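You operate a simulated robot arm through the tools that you are given. There is no shell and no other tool.

You run a simulated robot arm. Do the job below in one go: nothing can be reset, and whatever is moved stays where it is left.

Task
Unscrew the cap from the tube in the holder; put both in the pockets marked 2.
Fine: grip it with the blue knob first, leave the knob at FREE; cap in the flat pocket, tube in the deep one; other parts and the stop stay put.

The check looks at the end state, three seconds after you hand in, the way a careful person would. Anything else that was tipped, shoved, dropped, spilled or broken makes it a failure. A push-on lid holds only when it is set on centred and level and pressed home; a screw cap is set on level and turned clockwise until tight.

Robot
A 7-joint arm with a two-finger parallel gripper, fixed in place. Base frame: the origin is on the floor under the middle of its stand, x ahead of it, y to its left, z up; the work surface is at about z = 800. Readings come in mm, degrees, newtons and seconds.
It reaches about 1479 mm from its shoulder. Its first joint turns from -166.0 to 166.0 degrees. Payload 4.4 kg.
The tool frame sits at the grasp point between the pads (the TCP): z along the fingers, y along the line on which they close. The tips reach 23 mm beyond it. Largest opening 94 mm; finger width 38, thickness 10; the body of the gripper, 54 by 96 mm, starts 39 mm behind the TCP.
Orientation is that of the tool frame in the base frame, as a unit quaternion [x, y, z, w]. With the fingers straight down and closing along the base's y, the tool's x points along the base's -x, its y along +y and its z along -z.

Tools
- The arm moves only by the tool drive_tool. Its argument "deltas" is a list of rows, each an object (a shift or turn left out is 0, a gripper value left out holds the last) with "delta_rot": the turn, a rotation vector about the base's x, y, z in degrees, a list of three; "translation": the shift along the base's x, y, z in mm, a list of three; "claw": the closure, from 0 (fully open) to 1 (shut). In form: [{"delta_rot": [ax, ay, az], "translation": [tx, ty, tz], "claw": claw}, ...]. A call has 1 to 20 rows; each row shifts and turns the commanded pose from where the row before left it. Rows are played at 5 a second. More than 50 mm and 8.6 degrees between two rows, or a gripper value outside its range, and nothing of the call is played. Where a pose cannot be reached the arm comes as near as it can. A force on the tool above 40 N (or 10 N above the force at the start of the call, whichever is more), or a blocked arm, ends the call early, and 0.2 s more pass. The fingers move at their own pace (about 72 mm/s each) and stop on an object; they squeeze with about 33 N. The grip force told is the motor's: it shows also when the fingers shut on nothing. Time passes only in rows, and 0.2 s behind the last, so rows that do not move let the fingers close. It gives the time, the measured TCP pose, the force on the tool (base axes), the opening and the grip force at its end, in the units of the frame above (readings bear some noise), with the torque about the TCP (base axes, N m) and any sound that the robot's microphone picked up.
- Cameras (640 x 400 px; columns grow to the right, rows downward): "scene" is fixed at [400.7, -652, 1561.8]; the picture's right is [0.83, -0.56, 0.00], its down [-0.28, -0.41, -0.87] and it looks along [0.49, 0.72, -0.49] (base axes); focal length 313 px, centre (320, 200). "wrist" rides on the gripper at [86, 16, -74] in the tool frame; the picture's right is [-0.18, 0.98, 0.00], its down [-0.58, -0.11, -0.81] and it looks along [-0.79, -0.15, 0.59] (tool axes); focal length 243 px, centre (320, 200). There is no depth. A picture from a camera that has moved, and an enlarged one, comes with that camera's place and axes in the base frame and with its lens.
- grab_frame(camera): a new picture of that camera. The clock stands still meanwhile.
- enlarge(camera, box): a new picture of the part [left, top, right, bottom] of that camera's present view, enlarged. The clock stands still meanwhile.
- job_done(): hands the job in; it is judged then, once.

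Nothing tells you positions but the pictures and the camera data. Unless the task says otherwise, let go and move clear before handing in.

The tools are called after "Emit:" as a command line: name --argument value ..., lists and objects as JSON in quotes. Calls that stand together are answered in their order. drive_tool: Moves the arm, as the interface text tells. Its arguments: {"type":"object","properties":{"deltas":{"type":"array","items":{"type":"object","properties":{"delta_rot":{"type":"array","items":{"type":"number"}},"translation":{"type":"array","items":{"type":"number"}},"claw":{"type":"number"}}}}},"required":["deltas"]} The other tools are called the same way: grab_frame (camera) takes a picture; enlarge (camera, box) takes an enlarged picture of a part of a camera's view; job_done () hands the job in.

At the start:

```text
t: 0.0
tcp_pos: [869.0, -73.6, 1152.2]
tool_rot: [0.0, 1.0, 0.0, 0.0]
wrist_force: [-0.6, 0.0, 0.2]
moment: [0.01, 0.03, 0.0]
width: 93.9
gripper_force: 0.0
```

scene: 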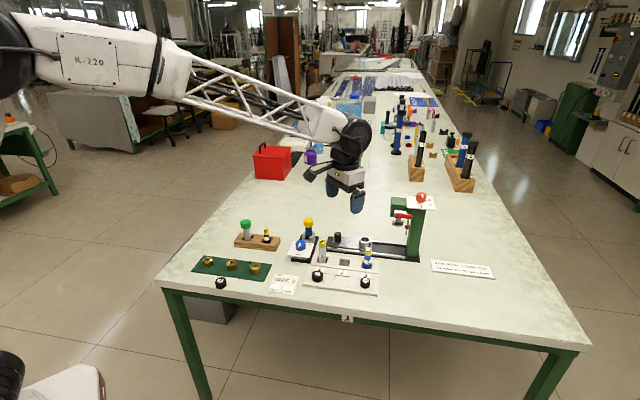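
wrist: 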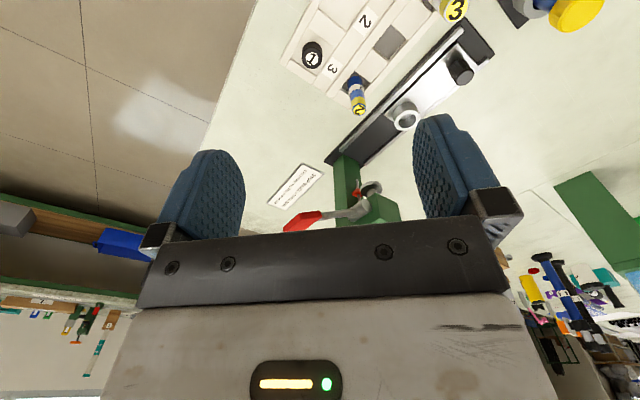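

I see a bench with a fixture plate, a rack with tubes, a green holder/press and a blue knob block. I'll take enlarged views first to find where things are.

Emit:
enlarge --camera "scene" --box '[180, 180, 340, 300]'

Emit:
enlarge --camera "scene" --box '[280, 180, 500, 300]'

Emit:
enlarge --camera "wrist" --box '[240, 0, 640, 240]'

```text
3.33 times, centred on (260, 240) of scene
camera zoom: at [400.7, -652.0, 1561.8], right [0.83, -0.56, 0.0], down [-0.28, -0.41, -0.87], along [0.49, 0.72, -0.49], focal length 1044 px, centre (520, 67)
```

zoom: 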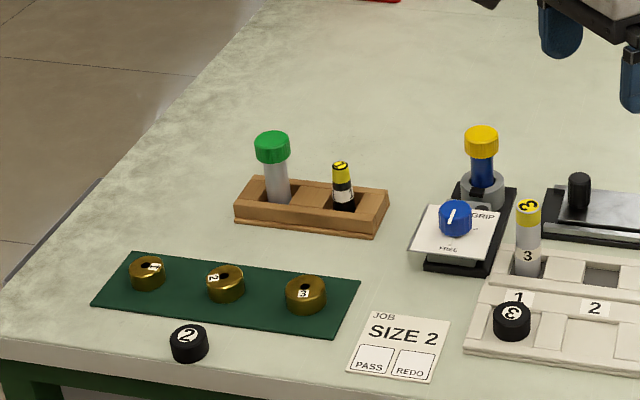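

```text
2.91 times, centred on (390, 240) of scene
camera zoom: at [400.7, -652.0, 1561.8], right [0.83, -0.56, 0.0], down [-0.28, -0.41, -0.87], along [0.49, 0.72, -0.49], focal length 911 px, centre (116, 84)
```

zoom: 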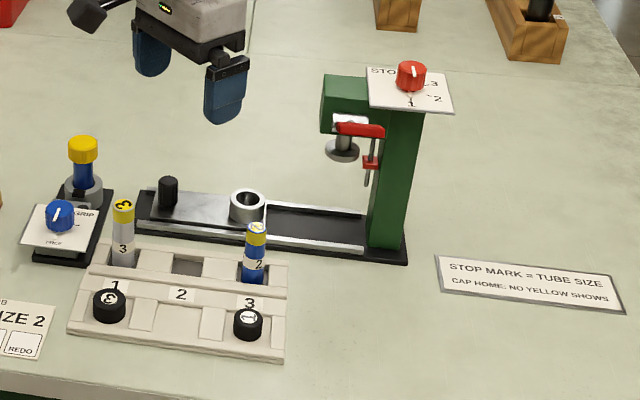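

```text
1.60 times, centred on (440, 120) of wrist
camera zoom: at [783.2, -58.1, 1225.9], right [0.18, 0.98, 0.0], down [0.58, -0.11, 0.81], along [0.79, -0.15, -0.59], focal length 388 px, centre (128, 328)
```

zoom: 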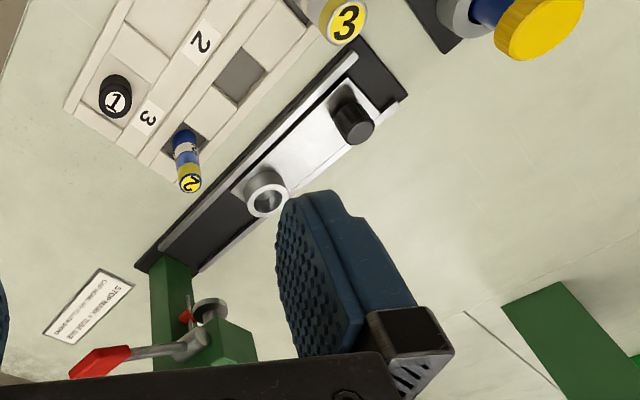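

The holder is the black block with the blue knob at about (845,130), and the yellow-capped blue tube stands at about (907,175). Column 2 of the white tray is empty. I'll move the wrist camera over for a better look.

Emit:
drive_tool --deltas '[{"translation": [-14, 40, -10]}, {"translation": [-14, 40, -10]}, {"translation": [-14, 40, -10]}, {"translation": [-14, 40, -10]}, {"translation": [-14, 40, -10]}, {"translation": [-14, 37, -10]}, {}]'

Emit:
grab_frame --camera "wrist"

Emit:
grab_frame --camera "scene"

```text
t: 1.6
tcp_pos: [783.5, 160.9, 1092.0]
tool_rot: [-0.001, 1.0, 0.0, 0.0]
wrist_force: [-0.2, 0.9, -1.2]
moment: [0.0, 0.02, 0.0]
width: 93.8
gripper_force: 0.0
```

```text
taken
camera wrist: at [697.5, 177.1, 1165.6], right [0.18, 0.98, 0.0], down [0.58, -0.11, 0.81], along [0.79, -0.15, -0.59], focal length 243 px, centre (320, 200)
```

wrist: 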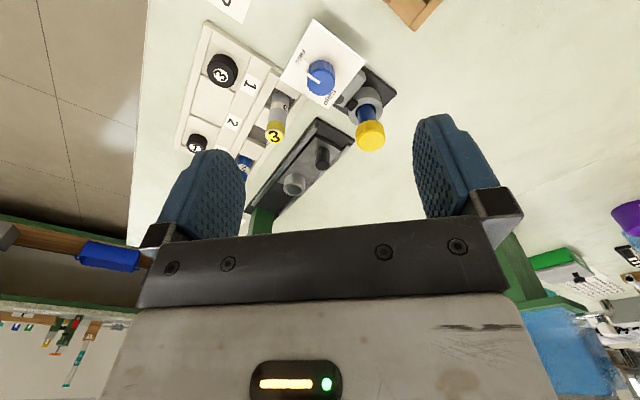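

```text
taken
```

scene: 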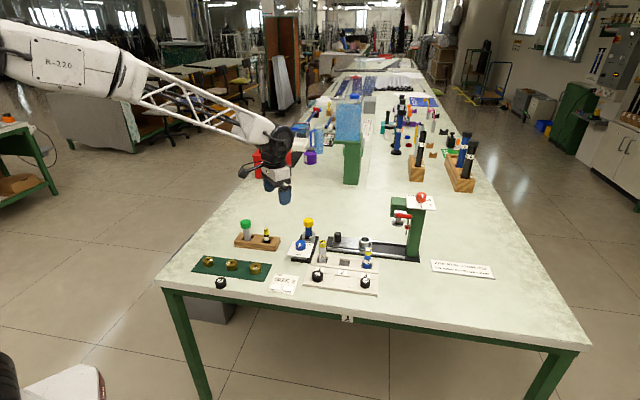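

Emit:
enlarge --camera "wrist" --box '[240, 0, 420, 160]'

Emit:
enlarge --camera "scene" --box '[275, 205, 345, 275]'

Emit:
enlarge --camera "scene" --box '[295, 235, 385, 300]'

```text
2.50 times, centred on (330, 80) of wrist
camera zoom: at [697.5, 177.1, 1165.6], right [0.18, 0.98, 0.0], down [0.58, -0.11, 0.81], along [0.79, -0.15, -0.59], focal length 606 px, centre (295, 500)
```

zoom: 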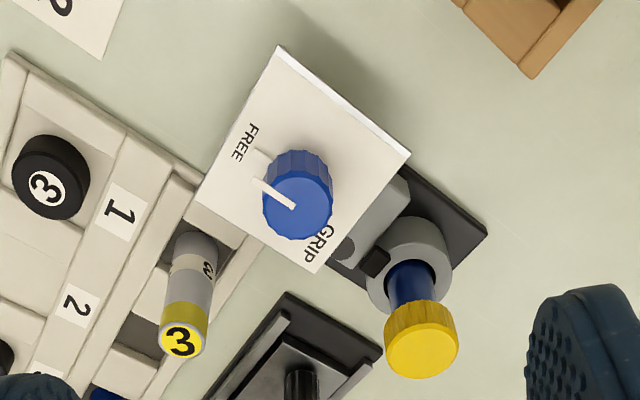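

```text
5.71 times, centred on (310, 240) of scene
camera zoom: at [400.7, -652.0, 1561.8], right [0.83, -0.56, 0.0], down [-0.28, -0.41, -0.87], along [0.49, 0.72, -0.49], focal length 1790 px, centre (377, -29)
```

zoom: 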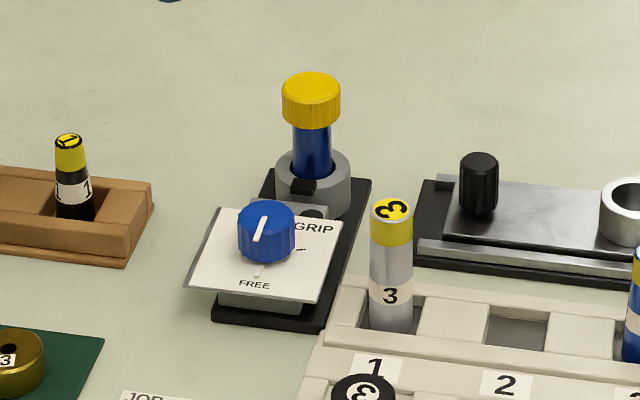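

```text
6.15 times, centred on (340, 268) of scene
camera zoom: at [400.7, -652.0, 1561.8], right [0.83, -0.56, 0.0], down [-0.28, -0.41, -0.87], along [0.49, 0.72, -0.49], focal length 1928 px, centre (197, -215)
```

zoom: 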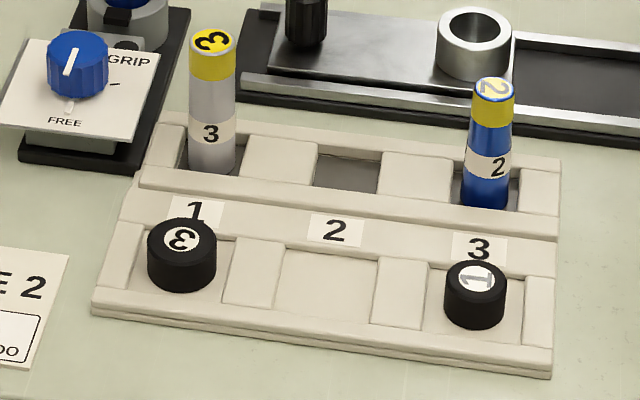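

The plate looks level at z≈832. The knob is at about (855,150), top about 863, and the cap at about (922,205), top about 907. I'll move the wrist camera closer to read the knob marks and refine these figures.

Emit:
drive_tool --deltas '[{"translation": [14, 0, -30]}, {"translation": [14, 0, -30]}, {"translation": [14, 0, -30]}, {"translation": [14, 0, -16]}, {}]'

Emit:
grab_frame --camera "wrist"

Emit:
enlarge --camera "wrist" --box '[220, 0, 420, 160]'

```text
t: 2.8
tcp_pos: [839.9, 160.5, 987.0]
tool_rot: [-0.001, 1.0, 0.001, -0.001]
wrist_force: [-0.3, -0.2, 0.3]
moment: [-0.02, -0.01, 0.02]
width: 94.0
gripper_force: 0.0
```

```text
taken
camera wrist: at [754.0, 177.2, 1060.6], right [0.18, 0.98, 0.0], down [0.58, -0.11, 0.81], along [0.79, -0.15, -0.59], focal length 243 px, centre (320, 200)
```

wrist: 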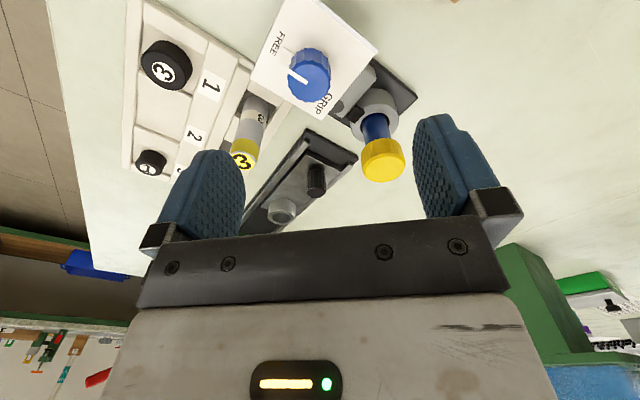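

```text
2.50 times, centred on (320, 80) of wrist
camera zoom: at [754.0, 177.2, 1060.6], right [0.18, 0.98, 0.0], down [0.58, -0.11, 0.81], along [0.79, -0.15, -0.59], focal length 606 px, centre (320, 500)
```

zoom: 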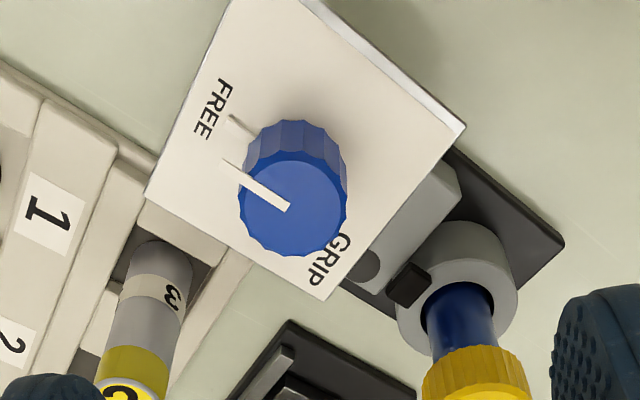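

The knob pointer is at FREE, about -134° seen from above. I'll zoom the scene camera on the GRIP tick to get the turn angle.

Emit:
enlarge --camera "scene" --box '[286, 232, 326, 262]'

Emit:
enlarge --camera "scene" --box '[295, 208, 335, 248]'

```text
13.33 times, centred on (306, 247) of scene
camera zoom: at [400.7, -652.0, 1561.8], right [0.83, -0.56, 0.0], down [-0.28, -0.41, -0.87], along [0.49, 0.72, -0.49], focal length 4177 px, centre (507, -427)
```

zoom: 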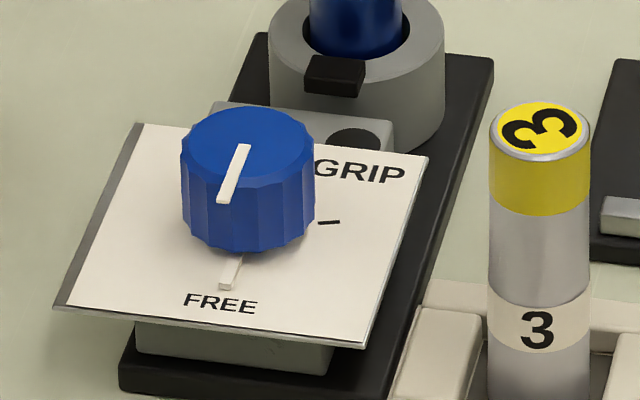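

```text
10.00 times, centred on (315, 228) of scene
camera zoom: at [400.7, -652.0, 1561.8], right [0.83, -0.56, 0.0], down [-0.28, -0.41, -0.87], along [0.49, 0.72, -0.49], focal length 3132 px, centre (370, -80)
```

zoom: 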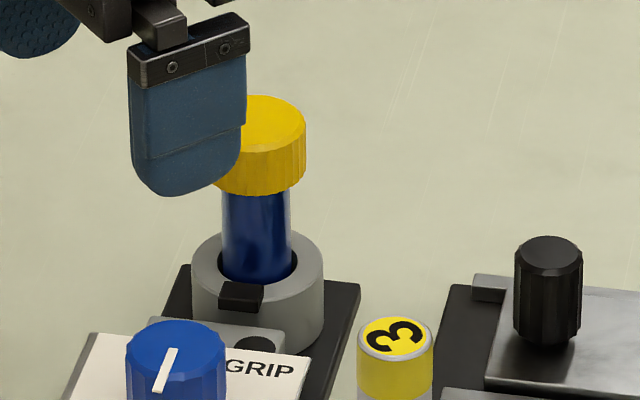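

The GRIP tick is at about -22° and FREE at about -134°, so the turn is about 111° counter-clockwise. Next I'll check the cap position from a second viewpoint.

Emit:
drive_tool --deltas '[{"translation": [5, 22, 15]}, {"translation": [10, 22, 15]}, {"translation": [5, 22, 14]}, {}]'

Emit:
enlarge --camera "wrist" --box '[220, 0, 420, 160]'

Emit:
enlarge --camera "scene" --box '[290, 208, 330, 248]'

```text
t: 3.8
tcp_pos: [860.3, 229.4, 1028.0]
tool_rot: [0.0, 1.0, 0.0, -0.001]
wrist_force: [-1.5, -1.1, 0.4]
moment: [-0.01, 0.0, -0.01]
width: 93.8
gripper_force: 0.0
```

```text
2.50 times, centred on (320, 80) of wrist
camera zoom: at [775.3, 245.7, 1101.8], right [0.18, 0.98, 0.0], down [0.58, -0.11, 0.81], along [0.79, -0.15, -0.59], focal length 606 px, centre (320, 500)
```

zoom: 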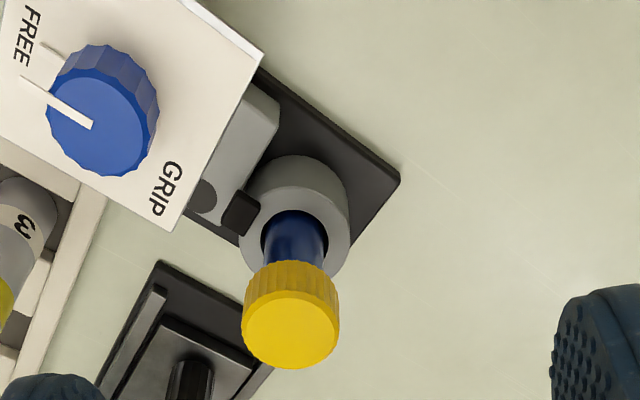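

```text
10.00 times, centred on (310, 228) of scene
camera zoom: at [400.7, -652.0, 1561.8], right [0.83, -0.56, 0.0], down [-0.28, -0.41, -0.87], along [0.49, 0.72, -0.49], focal length 3132 px, centre (420, -80)
```

zoom: 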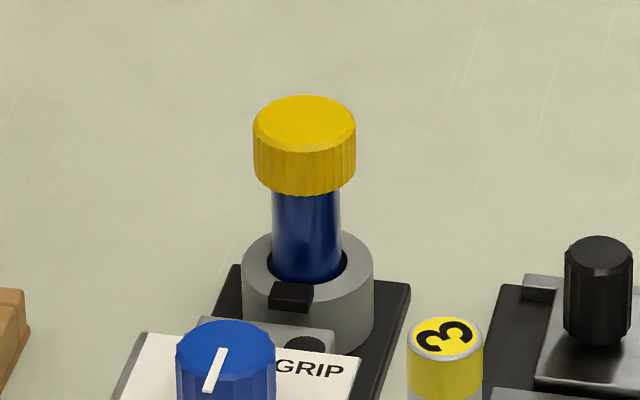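

The cap agrees between both views at about (925,206), top z≈905, diameter ≈39 mm. Next I'll look at the tray with the wrist camera.

Emit:
drive_tool --deltas '[{"translation": [5, -48, 0]}, {"translation": [5, -48, 0]}, {"translation": [5, -48, 0]}, {"translation": [5, -48, 0]}, {"translation": [5, -48, 0]}, {}]'

Emit:
grab_frame --camera "wrist"

Emit:
enlarge --camera "wrist" --box '[220, 0, 420, 160]'

```text
t: 5.2
tcp_pos: [884.0, -11.4, 1036.3]
tool_rot: [0.001, 1.0, 0.0, 0.0]
wrist_force: [-0.3, -0.1, -0.3]
moment: [0.01, -0.03, 0.02]
width: 94.2
gripper_force: 0.1
```

```text
taken
camera wrist: at [797.8, 5.4, 1108.1], right [0.18, 0.98, 0.0], down [0.58, -0.11, 0.81], along [0.79, -0.15, -0.59], focal length 243 px, centre (320, 200)
```

wrist: 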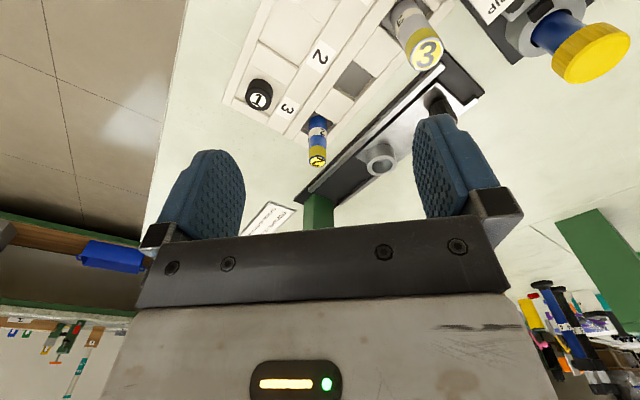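

```text
2.50 times, centred on (320, 80) of wrist
camera zoom: at [797.8, 5.4, 1108.1], right [0.18, 0.98, 0.0], down [0.58, -0.11, 0.81], along [0.79, -0.15, -0.59], focal length 606 px, centre (320, 500)
```

zoom: 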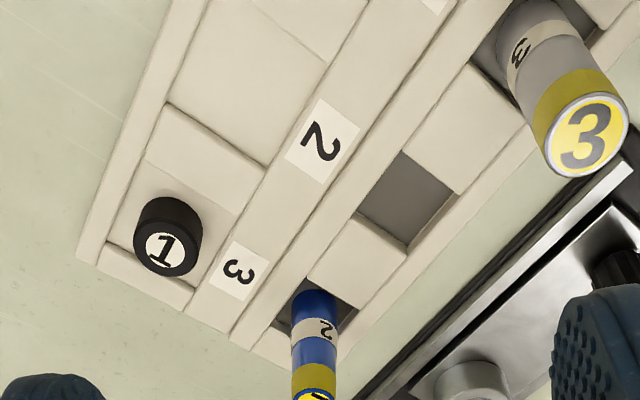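

The tray sits at about 45°. The column-2 deep pocket (34 mm square) is near (955,19) and the flat pocket (50 mm square) near (894,-44). Before planning the knob turn I'll check how bulky the wrist camera housing is.

Emit:
enlarge --camera "scene" --box '[290, 130, 390, 220]'

Emit:
drive_tool --deltas '[{}, {}]'

Emit:
enlarge --camera "wrist" --box '[220, 0, 420, 160]'

```text
4.44 times, centred on (340, 175) of scene
camera zoom: at [400.7, -652.0, 1561.8], right [0.83, -0.56, 0.0], down [-0.28, -0.41, -0.87], along [0.49, 0.72, -0.49], focal length 1392 px, centre (231, 311)
```

zoom: 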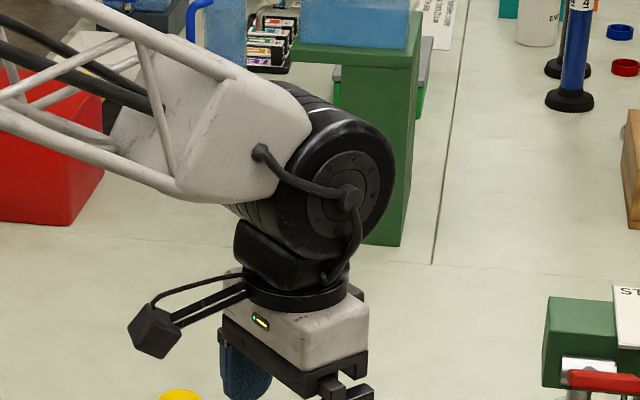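

```text
t: 5.8
tcp_pos: [882.9, -10.1, 1034.6]
tool_rot: [0.0, 1.0, 0.0, 0.0]
wrist_force: [-0.5, -0.7, -0.7]
moment: [-0.02, 0.02, -0.01]
width: 93.9
gripper_force: 0.0
```

```text
2.50 times, centred on (320, 80) of wrist
camera zoom: at [797.7, 5.9, 1108.0], right [0.18, 0.98, 0.0], down [0.58, -0.11, 0.81], along [0.79, -0.15, -0.59], focal length 606 px, centre (320, 500)
```

zoom: 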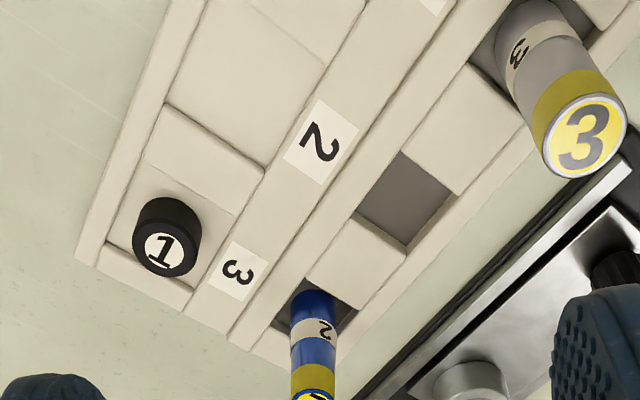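

The camera housing is small, about 40 mm. The measured pose is a few mm off what I commanded, so I'll idle briefly to see whether it settles.

Emit:
drive_tool --deltas '[{}, {}, {}, {}, {}]'

```text
t: 7.0
tcp_pos: [883.1, -9.3, 1033.6]
tool_rot: [-0.001, 1.0, 0.0, -0.001]
wrist_force: [-0.6, 0.2, -0.2]
moment: [0.02, -0.01, 0.0]
width: 93.9
gripper_force: 0.1
```

It is slowly settling, so I'll steer from the measured pose. Next I go above the knob and rotate 47°, so the fingers close perpendicular to the pointer, partly closed to about 60 mm.

Emit:
drive_tool --deltas '[{"translation": [-4.7, 26.5, -12], "delta_rot": [0, 0, 7.83], "claw": 0.36}, {"translation": [-4.7, 26.5, -12], "delta_rot": [0, 0, 7.83]}, {"translation": [-4.7, 26.5, -12], "delta_rot": [0, 0, 7.83]}, {"translation": [-4.7, 26.5, -12], "delta_rot": [0, 0, 7.83]}, {"translation": [-4.7, 26.5, -12], "delta_rot": [0, 0, 7.83]}, {"translation": [-4.5, 26.3, -13], "delta_rot": [0, 0, 7.83]}, {}, {}]'

Emit:
grab_frame --camera "wrist"

Emit:
enlarge --camera "scene" --box '[270, 190, 350, 270]'

```text
t: 8.8
tcp_pos: [859.3, 150.9, 956.6]
tool_rot: [-0.399, 0.917, 0.001, 0.0]
wrist_force: [0.0, -0.9, 0.1]
moment: [0.01, 0.02, -0.01]
width: 60.1
gripper_force: 0.0
```

```text
taken
camera wrist: at [788.5, 97.8, 1030.6], right [-0.59, 0.8, 0.0], down [0.48, 0.35, 0.81], along [0.65, 0.48, -0.59], focal length 243 px, centre (320, 200)
```

wrist: 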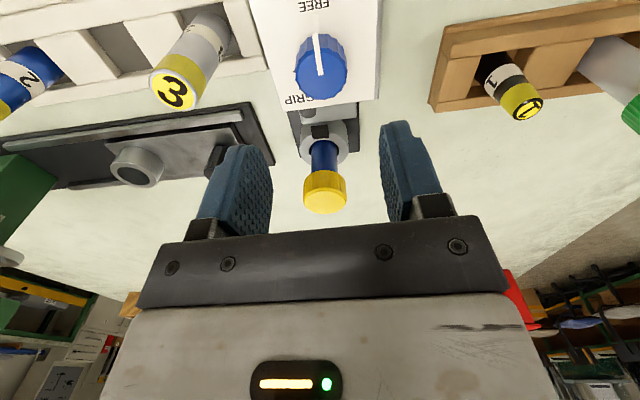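

```text
5.00 times, centred on (310, 230) of scene
camera zoom: at [400.7, -652.0, 1561.8], right [0.83, -0.56, 0.0], down [-0.28, -0.41, -0.87], along [0.49, 0.72, -0.49], focal length 1566 px, centre (370, 50)
```

zoom: 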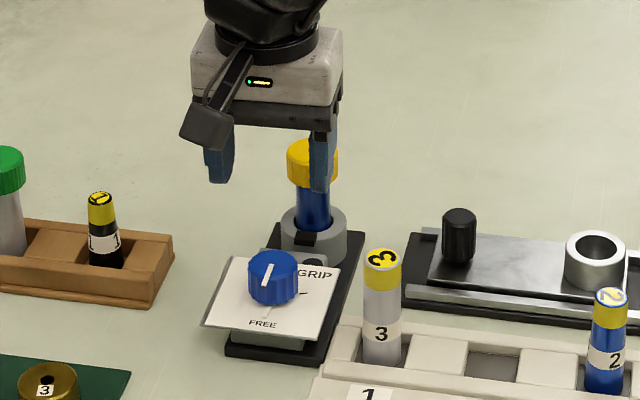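

Emit:
enlarge --camera "wrist" --box '[260, 0, 400, 112]'

```text
3.57 times, centred on (330, 56) of wrist
camera zoom: at [788.5, 97.8, 1030.6], right [-0.59, 0.8, 0.0], down [0.48, 0.35, 0.81], along [0.65, 0.48, -0.59], focal length 866 px, centre (284, 714)
```

zoom: 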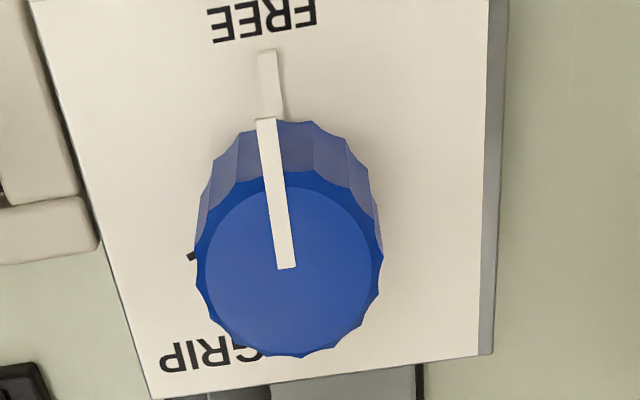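

The knob centre is about (854.5,149), while the TCP reads (859.3,150.9). I'll correct that and descend partway, then check.

Emit:
drive_tool --deltas '[{"translation": [-2.4, -1, -10]}, {"translation": [-2.4, -0.9, -15]}, {"translation": [0, 0, -15]}, {"translation": [0, 0, -15]}, {}, {}, {}]'

Emit:
enlarge --camera "wrist" --box '[240, 0, 420, 160]'

Emit:
enlarge --camera "scene" --box '[280, 205, 340, 265]'

```text
t: 10.4
tcp_pos: [853.1, 146.0, 901.0]
tool_rot: [-0.398, 0.917, 0.0, 0.0]
wrist_force: [0.0, -0.1, -0.5]
moment: [0.01, 0.03, -0.03]
width: 59.9
gripper_force: 0.0
```

```text
2.50 times, centred on (330, 80) of wrist
camera zoom: at [783.2, 93.9, 975.2], right [-0.59, 0.8, 0.0], down [0.48, 0.35, 0.81], along [0.65, 0.48, -0.59], focal length 606 px, centre (295, 500)
```

zoom: 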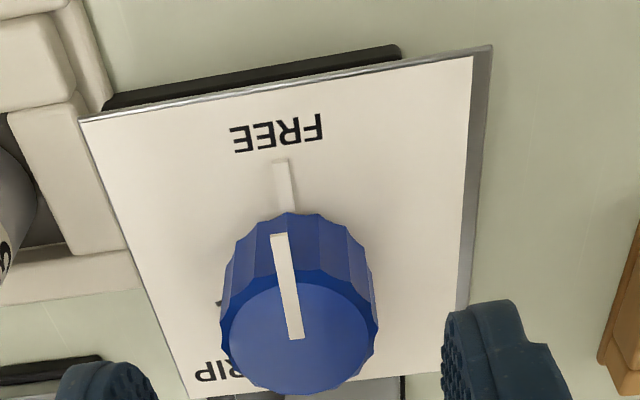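

```text
6.67 times, centred on (310, 235) of scene
camera zoom: at [400.7, -652.0, 1561.8], right [0.83, -0.56, 0.0], down [-0.28, -0.41, -0.87], along [0.49, 0.72, -0.49], focal length 2088 px, centre (387, -33)
```

zoom: 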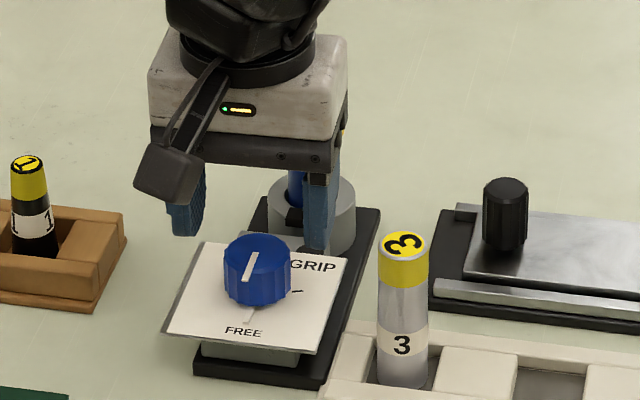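

Offset to the knob is about (1.4, 2) mm. I'll correct it and descend to TCP z≈862, so the tips stop about 6 mm above the plate.

Emit:
drive_tool --deltas '[{"translation": [1.4, 2, -10]}, {"translation": [0, 0, -10]}, {"translation": [0, 0, -10]}, {"translation": [0, 0, -8]}, {}, {}, {}]'

Emit:
grab_frame --camera "wrist"

Emit:
enlarge --camera "scene" --box '[280, 205, 340, 265]'

```text
t: 12.0
tcp_pos: [855.6, 147.9, 865.5]
tool_rot: [-0.399, 0.917, 0.001, 0.0]
wrist_force: [0.1, -0.3, -0.3]
moment: [-0.01, 0.0, 0.01]
width: 60.4
gripper_force: 0.1
```

```text
taken
camera wrist: at [786.1, 96.0, 938.5], right [-0.59, 0.8, 0.0], down [0.48, 0.35, 0.81], along [0.65, 0.48, -0.59], focal length 243 px, centre (320, 200)
```

wrist: 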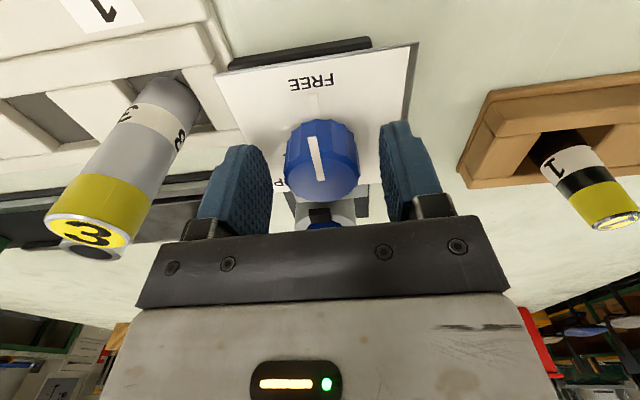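

```text
6.67 times, centred on (310, 235) of scene
camera zoom: at [400.7, -652.0, 1561.8], right [0.83, -0.56, 0.0], down [-0.28, -0.41, -0.87], along [0.49, 0.72, -0.49], focal length 2088 px, centre (387, -33)
```

zoom: 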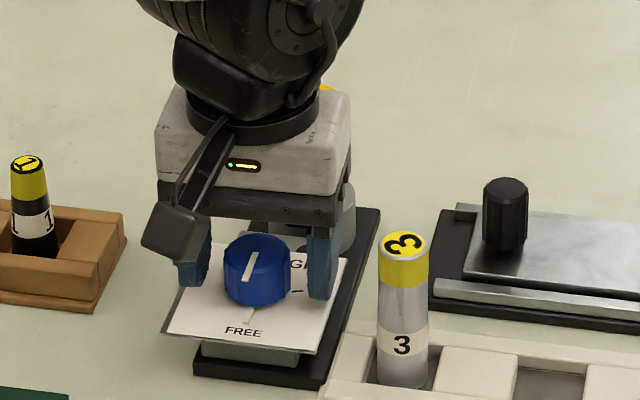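

The fingers straddle the knob with the tips about 9 mm above the plate. I'll close gently in stages and watch the force.

Emit:
drive_tool --deltas '[{"claw": 0.5}, {"claw": 0.56}, {"claw": 0.6}, {"claw": 0.64}, {"claw": 0.7}, {}]'

Emit:
grab_frame --camera "wrist"

```text
t: 13.4
tcp_pos: [855.3, 149.4, 864.3]
tool_rot: [-0.399, 0.917, 0.0, 0.001]
wrist_force: [-22.1, 17.4, 5.6]
moment: [-0.29, 0.09, 0.05]
width: 35.8
gripper_force: 44.6
```

```text
taken
camera wrist: at [785.6, 96.6, 938.5], right [-0.59, 0.8, 0.0], down [0.48, 0.35, 0.81], along [0.65, 0.48, -0.59], focal length 243 px, centre (320, 200)
```

wrist: 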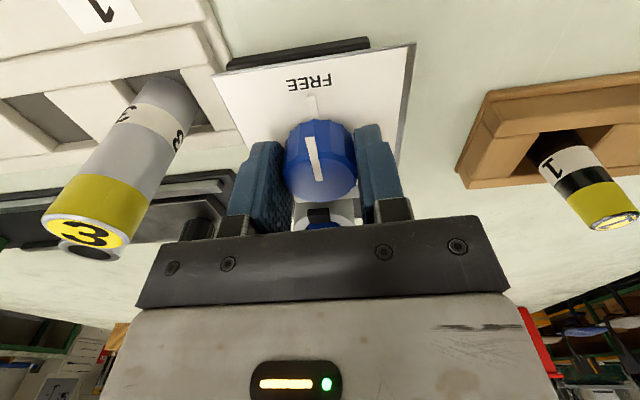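

I have the knob, width 35.8 mm. A side force of about 28 N along the closing line means I'm slightly off-centre, so I'll shift a little to relieve it.

Emit:
drive_tool --deltas '[{"translation": [-0.4, 0.35, 0]}, {"translation": [-0.4, 0.35, 0]}, {}, {}]'

```text
t: 14.4
tcp_pos: [854.9, 148.1, 865.3]
tool_rot: [-0.399, 0.917, 0.0, 0.001]
wrist_force: [31.0, 12.8, -11.5]
moment: [0.56, 0.03, 0.16]
width: 36.0
gripper_force: 45.1
```

Emit:
drive_tool --deltas '[{}, {}]'

```text
t: 15.0
tcp_pos: [855.4, 147.5, 864.5]
tool_rot: [-0.399, 0.917, 0.0, -0.001]
wrist_force: [39.4, 6.6, -8.0]
moment: [0.48, 0.05, 0.17]
width: 35.8
gripper_force: 45.3
```

Emit:
drive_tool --deltas '[{"translation": [0.5, 0, 0]}, {}, {}]'

```text
t: 15.8
tcp_pos: [854.2, 148.9, 864.4]
tool_rot: [-0.399, 0.917, 0.0, 0.0]
wrist_force: [22.0, -17.4, 10.7]
moment: [-0.01, 0.33, 0.17]
width: 35.8
gripper_force: 44.8
```

Emit:
drive_tool --deltas '[{"translation": [0.3, -0.3, 0]}, {"delta_rot": [0, 0, 5]}, {"delta_rot": [0, 0, 6]}, {}]'

```text
t: 16.8
tcp_pos: [853.5, 149.1, 863.7]
tool_rot: [-0.486, 0.874, 0.0, 0.0]
wrist_force: [5.1, -11.1, 31.9]
moment: [0.19, 0.32, 0.02]
width: 35.6
gripper_force: 45.3
```

The knob is turning and the lateral force is small, but there's upward friction force, so I'll ease z up slightly and keep turning.

Emit:
drive_tool --deltas '[{"translation": [0, 0, 0.8], "delta_rot": [0, 0, 5]}, {"delta_rot": [0, 0, 7]}, {"delta_rot": [0, 0, 7]}, {"delta_rot": [0, 0, 7]}, {}]'

Emit:
grab_frame --camera "wrist"

```text
t: 18.1
tcp_pos: [854.7, 148.7, 864.3]
tool_rot: [-0.67, 0.742, 0.0, 0.0]
wrist_force: [11.8, -0.5, -6.9]
moment: [0.28, 0.34, 0.0]
width: 35.6
gripper_force: 45.6
stopped in row 5: the force on the tool passed its limit at 45 N (the readings are from after the stop); the commanded pose is now the measured one
```

```text
taken
camera wrist: at [831.0, 63.7, 938.4], right [-0.96, 0.28, 0.0], down [0.17, 0.57, 0.81], along [0.23, 0.77, -0.59], focal length 243 px, centre (320, 200)
```

wrist: 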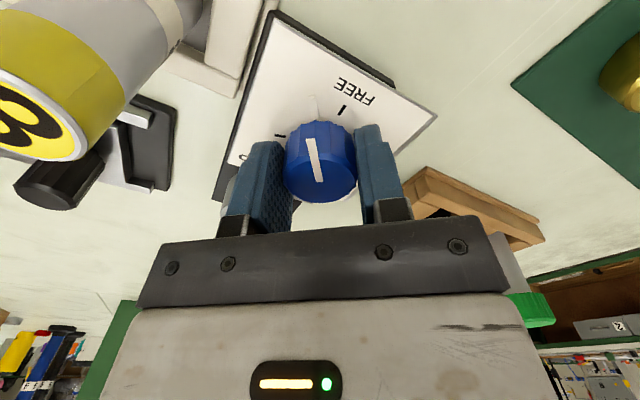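

The knob follows the gripper, with 37° turned so far and the FREE tick now uncovered. Both ticks are visible, and I'll continue.

Emit:
drive_tool --deltas '[{"delta_rot": [0, 0, 7]}, {"delta_rot": [0, 0, 7]}, {"delta_rot": [0, 0, 7]}, {"delta_rot": [0, 0, 7]}]'

```text
t: 19.1
tcp_pos: [854.9, 148.4, 865.4]
tool_rot: [0.83, -0.558, 0.001, 0.0]
wrist_force: [17.3, -9.9, -19.9]
moment: [-0.74, 0.27, -0.01]
width: 36.2
gripper_force: 44.6
```

Emit:
drive_tool --deltas '[{"translation": [0.2, -0.1, -0.5], "delta_rot": [0, 0, 7]}, {"delta_rot": [0, 0, 7]}, {"delta_rot": [0, 0, 7]}, {"delta_rot": [0, 0, 7]}]'

Emit:
grab_frame --camera "wrist"

Emit:
enlarge --camera "scene" --box '[280, 205, 340, 265]'

```text
t: 20.1
tcp_pos: [856.2, 147.3, 864.9]
tool_rot: [0.941, -0.339, 0.0, -0.001]
wrist_force: [26.8, 10.0, -22.8]
moment: [-0.5, -0.1, -0.02]
width: 35.8
gripper_force: 45.0
```

```text
taken
camera wrist: at [912.8, 80.5, 938.4], right [-0.77, -0.64, 0.0], down [-0.38, 0.45, 0.81], along [-0.51, 0.62, -0.59], focal length 243 px, centre (320, 200)
```

wrist: 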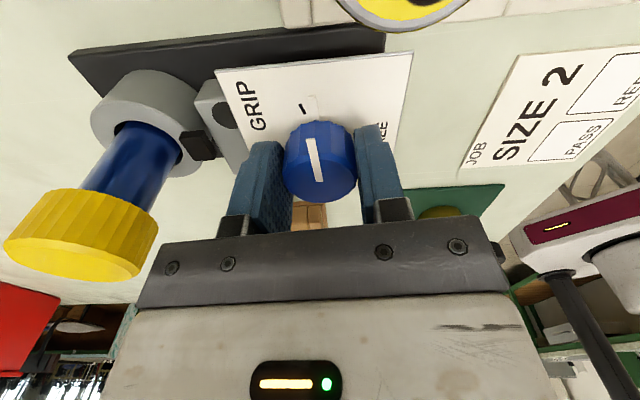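

```text
6.67 times, centred on (310, 235) of scene
camera zoom: at [400.7, -652.0, 1561.8], right [0.83, -0.56, 0.0], down [-0.28, -0.41, -0.87], along [0.49, 0.72, -0.49], focal length 2088 px, centre (387, -33)
```

zoom: 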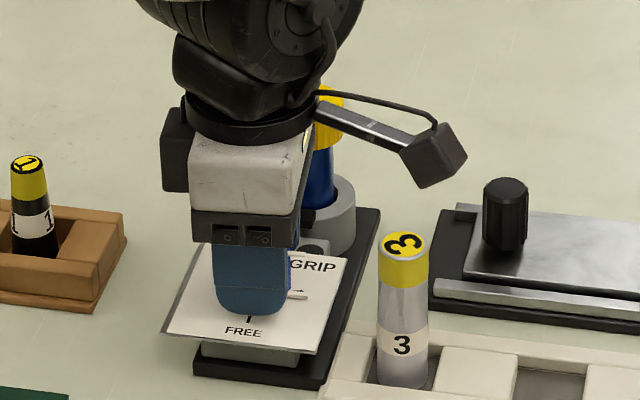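

Emit:
enlarge --camera "wrist" --box '[260, 60, 380, 220]'

```text
2.50 times, centred on (320, 140) of wrist
camera zoom: at [912.8, 80.5, 938.4], right [-0.77, -0.64, 0.0], down [-0.38, 0.45, 0.81], along [-0.51, 0.62, -0.59], focal length 606 px, centre (320, 350)
```

zoom: 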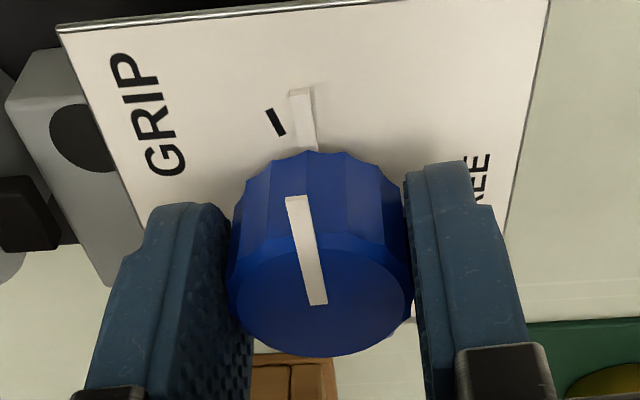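

The pointer is at about -41° and the GRIP tick at about -25°, so about 16° more is needed.

Emit:
drive_tool --deltas '[{"translation": [-0.5, 0.3, 0], "delta_rot": [0, 0, 6]}, {"delta_rot": [0, 0, 6]}, {"delta_rot": [0, 0, 5]}]'

Emit:
enlarge --camera "wrist" --box '[260, 60, 380, 220]'

```text
t: 20.9
tcp_pos: [855.3, 147.9, 864.5]
tool_rot: [0.98, -0.198, 0.001, -0.001]
wrist_force: [37.0, 14.2, -12.3]
moment: [-0.6, -0.18, -0.04]
width: 35.8
gripper_force: 45.0
```

```text
2.50 times, centred on (320, 140) of wrist
camera zoom: at [929.8, 100.0, 938.8], right [-0.55, -0.83, 0.0], down [-0.49, 0.32, 0.81], along [-0.67, 0.45, -0.59], focal length 606 px, centre (320, 350)
```

zoom: 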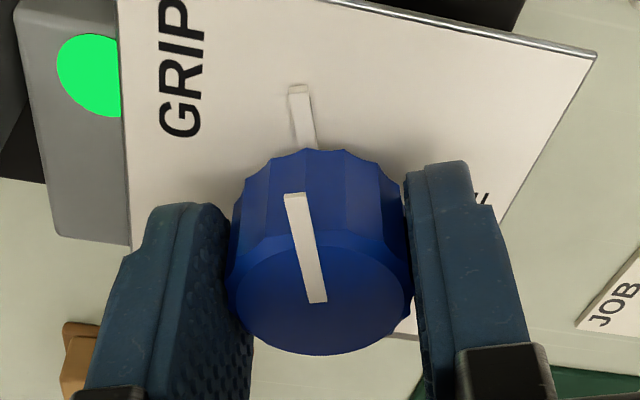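

A green lamp on the holder lit, so the tube is gripped with the pointer on the GRIP tick. I'll release the knob and rise.

Emit:
drive_tool --deltas '[{"claw": 0.55}, {"claw": 0.45}, {"claw": 0.36}, {}, {"translation": [0, 0, 15]}, {"translation": [0, 0, 25]}, {"translation": [0, 0, 30]}, {"translation": [0, 0, 35]}, {}, {}]'

Emit:
grab_frame --camera "wrist"

Emit:
enlarge --camera "scene" --box '[280, 190, 350, 260]'

```text
t: 23.1
tcp_pos: [854.8, 149.7, 971.4]
tool_rot: [0.98, -0.199, 0.0, -0.001]
wrist_force: [0.5, -0.6, -0.7]
moment: [0.0, 0.04, 0.02]
width: 60.4
gripper_force: 0.0
```

```text
taken
camera wrist: at [928.6, 99.6, 1045.1], right [-0.55, -0.83, 0.0], down [-0.49, 0.33, 0.81], along [-0.67, 0.45, -0.59], focal length 243 px, centre (320, 200)
```

wrist: 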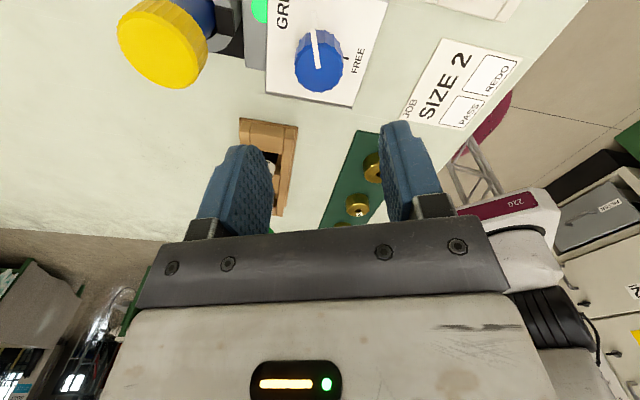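

```text
5.71 times, centred on (315, 225) of scene
camera zoom: at [400.7, -652.0, 1561.8], right [0.83, -0.56, 0.0], down [-0.28, -0.41, -0.87], along [0.49, 0.72, -0.49], focal length 1790 px, centre (349, 57)
```

zoom: 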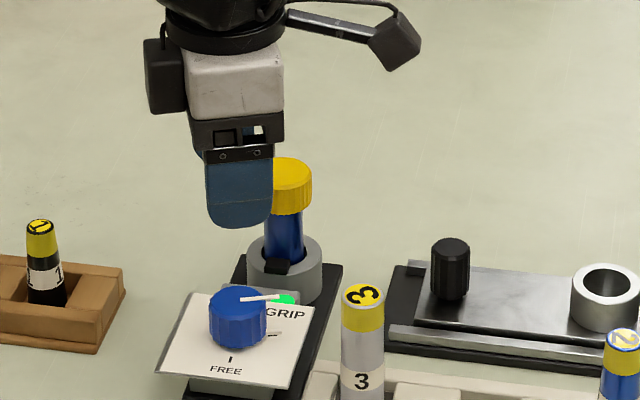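

The knob stayed at GRIP and the lamp is on. I'll rotate the wrist back by about 197° while moving above the cap, so I have plenty of counter-clockwise travel.

Emit:
drive_tool --deltas '[{"translation": [0, 0, 20], "delta_rot": [0, 0, -7.9]}, {"translation": [0, 0, 20], "delta_rot": [0, 0, -7.9]}, {"translation": [5, 4, 0], "delta_rot": [0, 0, -7.9]}, {"translation": [5, 4, 0], "delta_rot": [0, 0, -7.9]}, {"translation": [5, 4, 0], "delta_rot": [0, 0, -7.9]}, {"translation": [5, 4, 0], "delta_rot": [0, 0, -7.9]}, {"translation": [5, 4, 0], "delta_rot": [0, 0, -7.9]}, {"translation": [5, 4, 0], "delta_rot": [0, 0, -7.9]}, {"translation": [5, 4, 0], "delta_rot": [0, 0, -7.9]}, {"translation": [5, 4, 0], "delta_rot": [0, 0, -7.9]}, {"translation": [5, 4, 0], "delta_rot": [0, 0, -7.9]}, {"translation": [5, 4, 0], "delta_rot": [0, 0, -7.9]}, {"translation": [5, 4, 0], "delta_rot": [0, 0, -7.9]}, {"translation": [5, 4, 0], "delta_rot": [0, 0, -7.9]}, {"translation": [5, 4, 0], "delta_rot": [0, 0, -7.9]}, {"translation": [5, 4, 0], "delta_rot": [0, 0, -7.9]}, {"delta_rot": [0, 0, -7.9]}, {"delta_rot": [0, 0, -7.9]}, {"delta_rot": [0, 0, -7.9]}, {"delta_rot": [0, 0, -7.9]}]'

Emit:
drive_tool --deltas '[{"delta_rot": [0, 0, -7.9]}, {"delta_rot": [0, 0, -7.9]}, {"delta_rot": [0, 0, -7.9]}, {"delta_rot": [0, 0, -7.9]}, {"delta_rot": [0, 0, -7.9], "claw": 0.2}, {}, {}]'

Emit:
grab_frame --camera "wrist"

```text
t: 27.3
tcp_pos: [924.8, 201.9, 1010.2]
tool_rot: [0.009, 1.0, -0.001, 0.0]
wrist_force: [0.9, 0.6, 0.4]
moment: [0.01, -0.03, 0.0]
width: 60.0
gripper_force: 0.0
```

```text
t: 28.9
tcp_pos: [924.4, 204.2, 1009.8]
tool_rot: [0.345, 0.939, -0.001, 0.0]
wrist_force: [-0.4, 0.8, -0.3]
moment: [0.03, -0.02, 0.01]
width: 75.0
gripper_force: 0.0
```

```text
taken
camera wrist: at [870.6, 272.4, 1082.8], right [0.78, 0.63, 0.0], down [0.37, -0.46, 0.81], along [0.51, -0.63, -0.59], focal length 243 px, centre (320, 200)
```

wrist: 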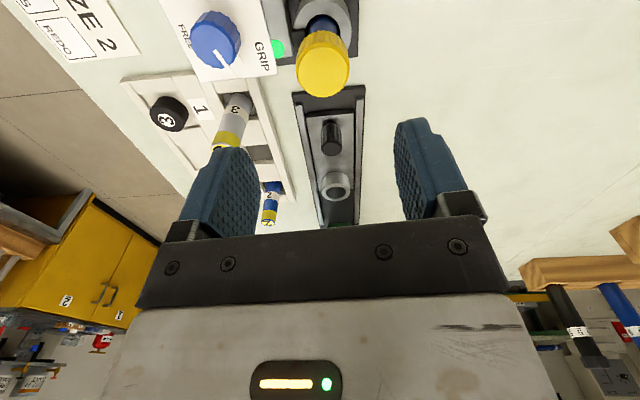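

Emit:
enlarge --camera "wrist" --box '[260, 0, 380, 110]'

```text
3.64 times, centred on (320, 55) of wrist
camera zoom: at [870.6, 272.4, 1082.8], right [0.78, 0.63, 0.0], down [0.37, -0.46, 0.81], along [0.51, -0.63, -0.59], focal length 882 px, centre (320, 727)
```

zoom: 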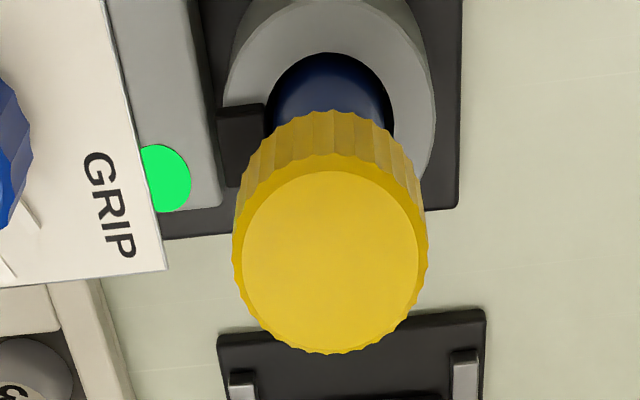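

The cap centre is about (926,206.5). I'll correct the offset and descend with the fingers around the cap.

Emit:
drive_tool --deltas '[{"translation": [1.4, 2.2, -20]}, {"translation": [0, 0, -25]}, {"translation": [0, 0, -25]}, {"translation": [0, 0, -15]}, {}, {}, {}]'

Emit:
grab_frame --camera "wrist"

Emit:
enlarge --camera "scene" --box '[280, 190, 350, 260]'

```text
t: 30.5
tcp_pos: [925.3, 206.6, 925.4]
tool_rot: [0.345, 0.938, -0.001, 0.0]
wrist_force: [-0.4, -0.1, 0.7]
moment: [0.01, 0.02, -0.02]
width: 75.5
gripper_force: 0.0
```

```text
taken
camera wrist: at [871.7, 275.6, 999.0], right [0.78, 0.63, 0.0], down [0.37, -0.46, 0.81], along [0.51, -0.63, -0.59], focal length 243 px, centre (320, 200)
```

wrist: 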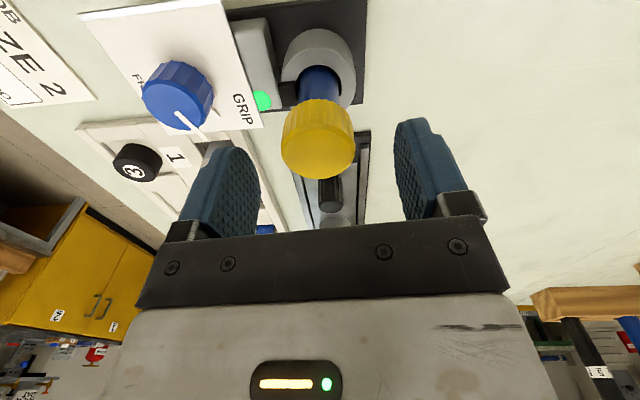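

```text
5.71 times, centred on (315, 225) of scene
camera zoom: at [400.7, -652.0, 1561.8], right [0.83, -0.56, 0.0], down [-0.28, -0.41, -0.87], along [0.49, 0.72, -0.49], focal length 1790 px, centre (349, 57)
```

zoom: 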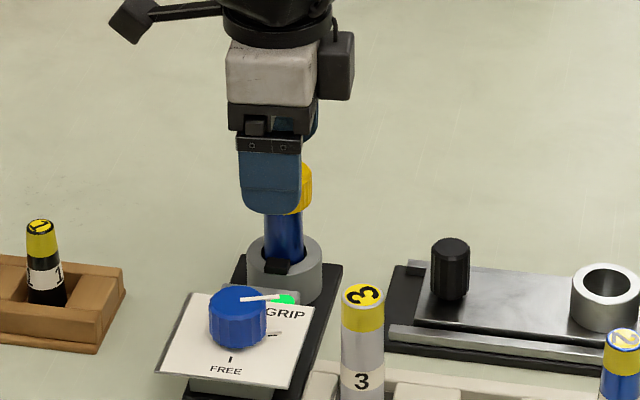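

Emit:
enlarge --camera "wrist" --box '[260, 80, 380, 190]'

```text
3.64 times, centred on (320, 135) of wrist
camera zoom: at [871.7, 275.6, 999.0], right [0.78, 0.63, 0.0], down [0.37, -0.46, 0.81], along [0.51, -0.63, -0.59], focal length 882 px, centre (320, 436)
```

zoom: 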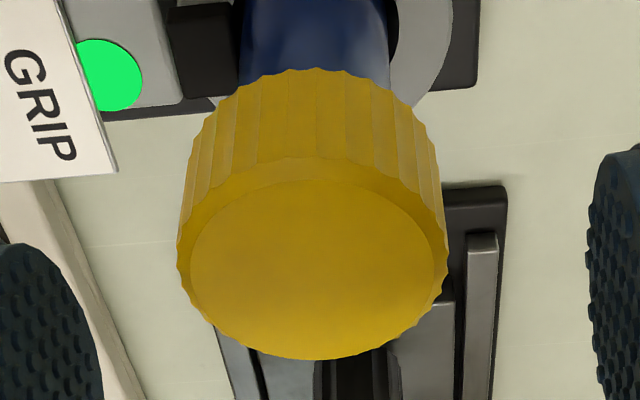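

The cap is at about (926,207) and the TCP is within 1 mm. I'll descend to z≈907 and close on the cap.

Emit:
drive_tool --deltas '[{"translation": [0.5, 0.3, -9]}, {"translation": [0, 0, -9]}, {}, {"claw": 0.4}, {"claw": 0.48}, {"claw": 0.54}, {"claw": 0.6}, {"claw": 0.7}, {}]'

Emit:
grab_frame --camera "wrist"

```text
t: 32.5
tcp_pos: [927.5, 206.9, 906.2]
tool_rot: [0.346, 0.938, -0.001, 0.0]
wrist_force: [-15.6, -20.3, 0.5]
moment: [-0.22, 0.16, 0.0]
width: 39.7
gripper_force: 13.4
```

```text
taken
camera wrist: at [872.4, 275.1, 980.2], right [0.78, 0.63, 0.0], down [0.37, -0.46, 0.81], along [0.51, -0.63, -0.59], focal length 243 px, centre (320, 200)
```

wrist: 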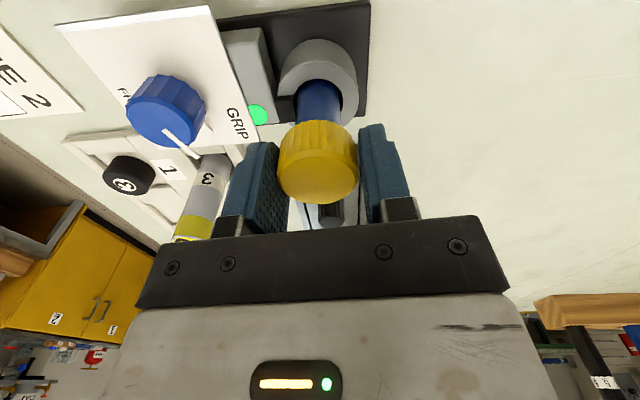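

Emit:
drive_tool --deltas '[{"translation": [-0.4, -0.5, 0]}, {"claw": 0.75}, {}]'

```text
t: 33.3
tcp_pos: [924.7, 206.0, 907.3]
tool_rot: [0.345, 0.939, 0.0, -0.001]
wrist_force: [-25.1, -27.1, 0.6]
moment: [-0.25, 0.22, 0.0]
width: 37.6
gripper_force: 32.6
```

Emit:
drive_tool --deltas '[{"translation": [-0.6, -0.6, 0]}, {}]'

```text
t: 33.9
tcp_pos: [925.9, 206.4, 906.7]
tool_rot: [0.345, 0.939, -0.001, 0.0]
wrist_force: [-14.0, -20.2, -0.8]
moment: [-0.18, 0.15, 0.0]
width: 37.4
gripper_force: 33.3
```

Emit:
drive_tool --deltas '[{"translation": [-0.4, -0.5, 0]}, {}]'

```text
t: 34.5
tcp_pos: [925.1, 204.9, 906.7]
tool_rot: [0.345, 0.938, 0.0, 0.001]
wrist_force: [5.2, -2.3, -0.8]
moment: [-0.03, -0.02, 0.0]
width: 37.5
gripper_force: 33.2
```

Forces are balanced now. I start unscrewing counter-clockwise, watching torque and z force.

Emit:
drive_tool --deltas '[{"delta_rot": [0, 0, 6]}, {"delta_rot": [0, 0, 8]}, {"delta_rot": [0, 0, 8]}]'

Emit:
grab_frame --camera "wrist"

```text
t: 35.3
tcp_pos: [924.5, 204.9, 907.2]
tool_rot: [0.159, 0.987, -0.001, 0.002]
wrist_force: [32.8, 15.2, 0.3]
moment: [0.19, -0.17, 0.01]
width: 37.5
gripper_force: 33.0
```

```text
taken
camera wrist: at [849.2, 248.0, 981.2], right [0.48, 0.88, 0.0], down [0.52, -0.28, 0.81], along [0.71, -0.39, -0.59], focal length 243 px, centre (320, 200)
```

wrist: 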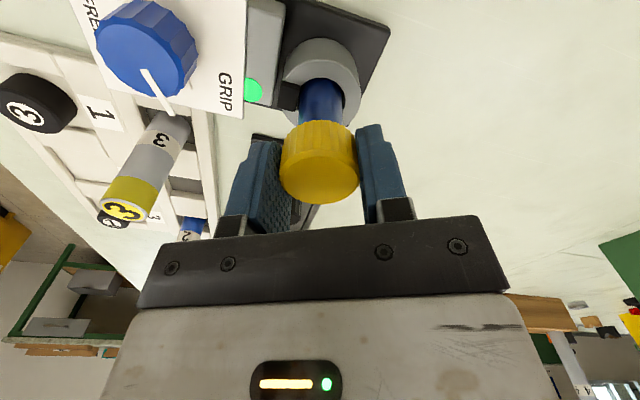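

Emit:
drive_tool --deltas '[{"translation": [0.8, 0.5, 0], "delta_rot": [0, 0, 6]}, {"delta_rot": [0, 0, 8]}, {"delta_rot": [0, 0, 8]}]'

```text
t: 36.1
tcp_pos: [925.5, 204.8, 907.6]
tool_rot: [-0.033, 0.999, -0.001, 0.002]
wrist_force: [14.1, -4.3, 19.2]
moment: [0.0, -0.1, -0.04]
width: 37.5
gripper_force: 33.1
```

Cap is rising (z force +19 N), so it's unscrewing. I'll add a lift that follows the thread.

Emit:
drive_tool --deltas '[{"translation": [0.3, 0, 0.5], "delta_rot": [0, 0, 6]}, {"translation": [0, 0, 0.1], "delta_rot": [0, 0, 8]}, {"translation": [0, 0, 0.1], "delta_rot": [0, 0, 8]}, {"translation": [0, 0, 0.1], "delta_rot": [0, 0, 8]}]'

```text
t: 37.1
tcp_pos: [924.8, 206.1, 908.7]
tool_rot: [-0.29, 0.957, -0.002, 0.002]
wrist_force: [7.3, -17.5, 24.9]
moment: [-0.13, -0.03, -0.07]
width: 37.2
gripper_force: 33.0
```

Emit:
drive_tool --deltas '[{"translation": [0.1, -0.4, 0.8], "delta_rot": [0, 0, 6]}, {"translation": [0, 0, 0.15], "delta_rot": [0, 0, 8]}, {"translation": [0, 0, 0.15], "delta_rot": [0, 0, 8]}, {"translation": [0, 0, 0.15], "delta_rot": [0, 0, 8]}]'

```text
t: 38.1
tcp_pos: [925.6, 205.7, 908.9]
tool_rot: [-0.494, 0.869, -0.001, -0.001]
wrist_force: [-12.7, -6.5, 8.6]
moment: [0.1, 0.32, 0.0]
width: 37.5
gripper_force: 33.3
stopped in row 4: the force on the tool passed its limit at 43 N (the readings are from after the stop); the commanded pose is now the measured one
```

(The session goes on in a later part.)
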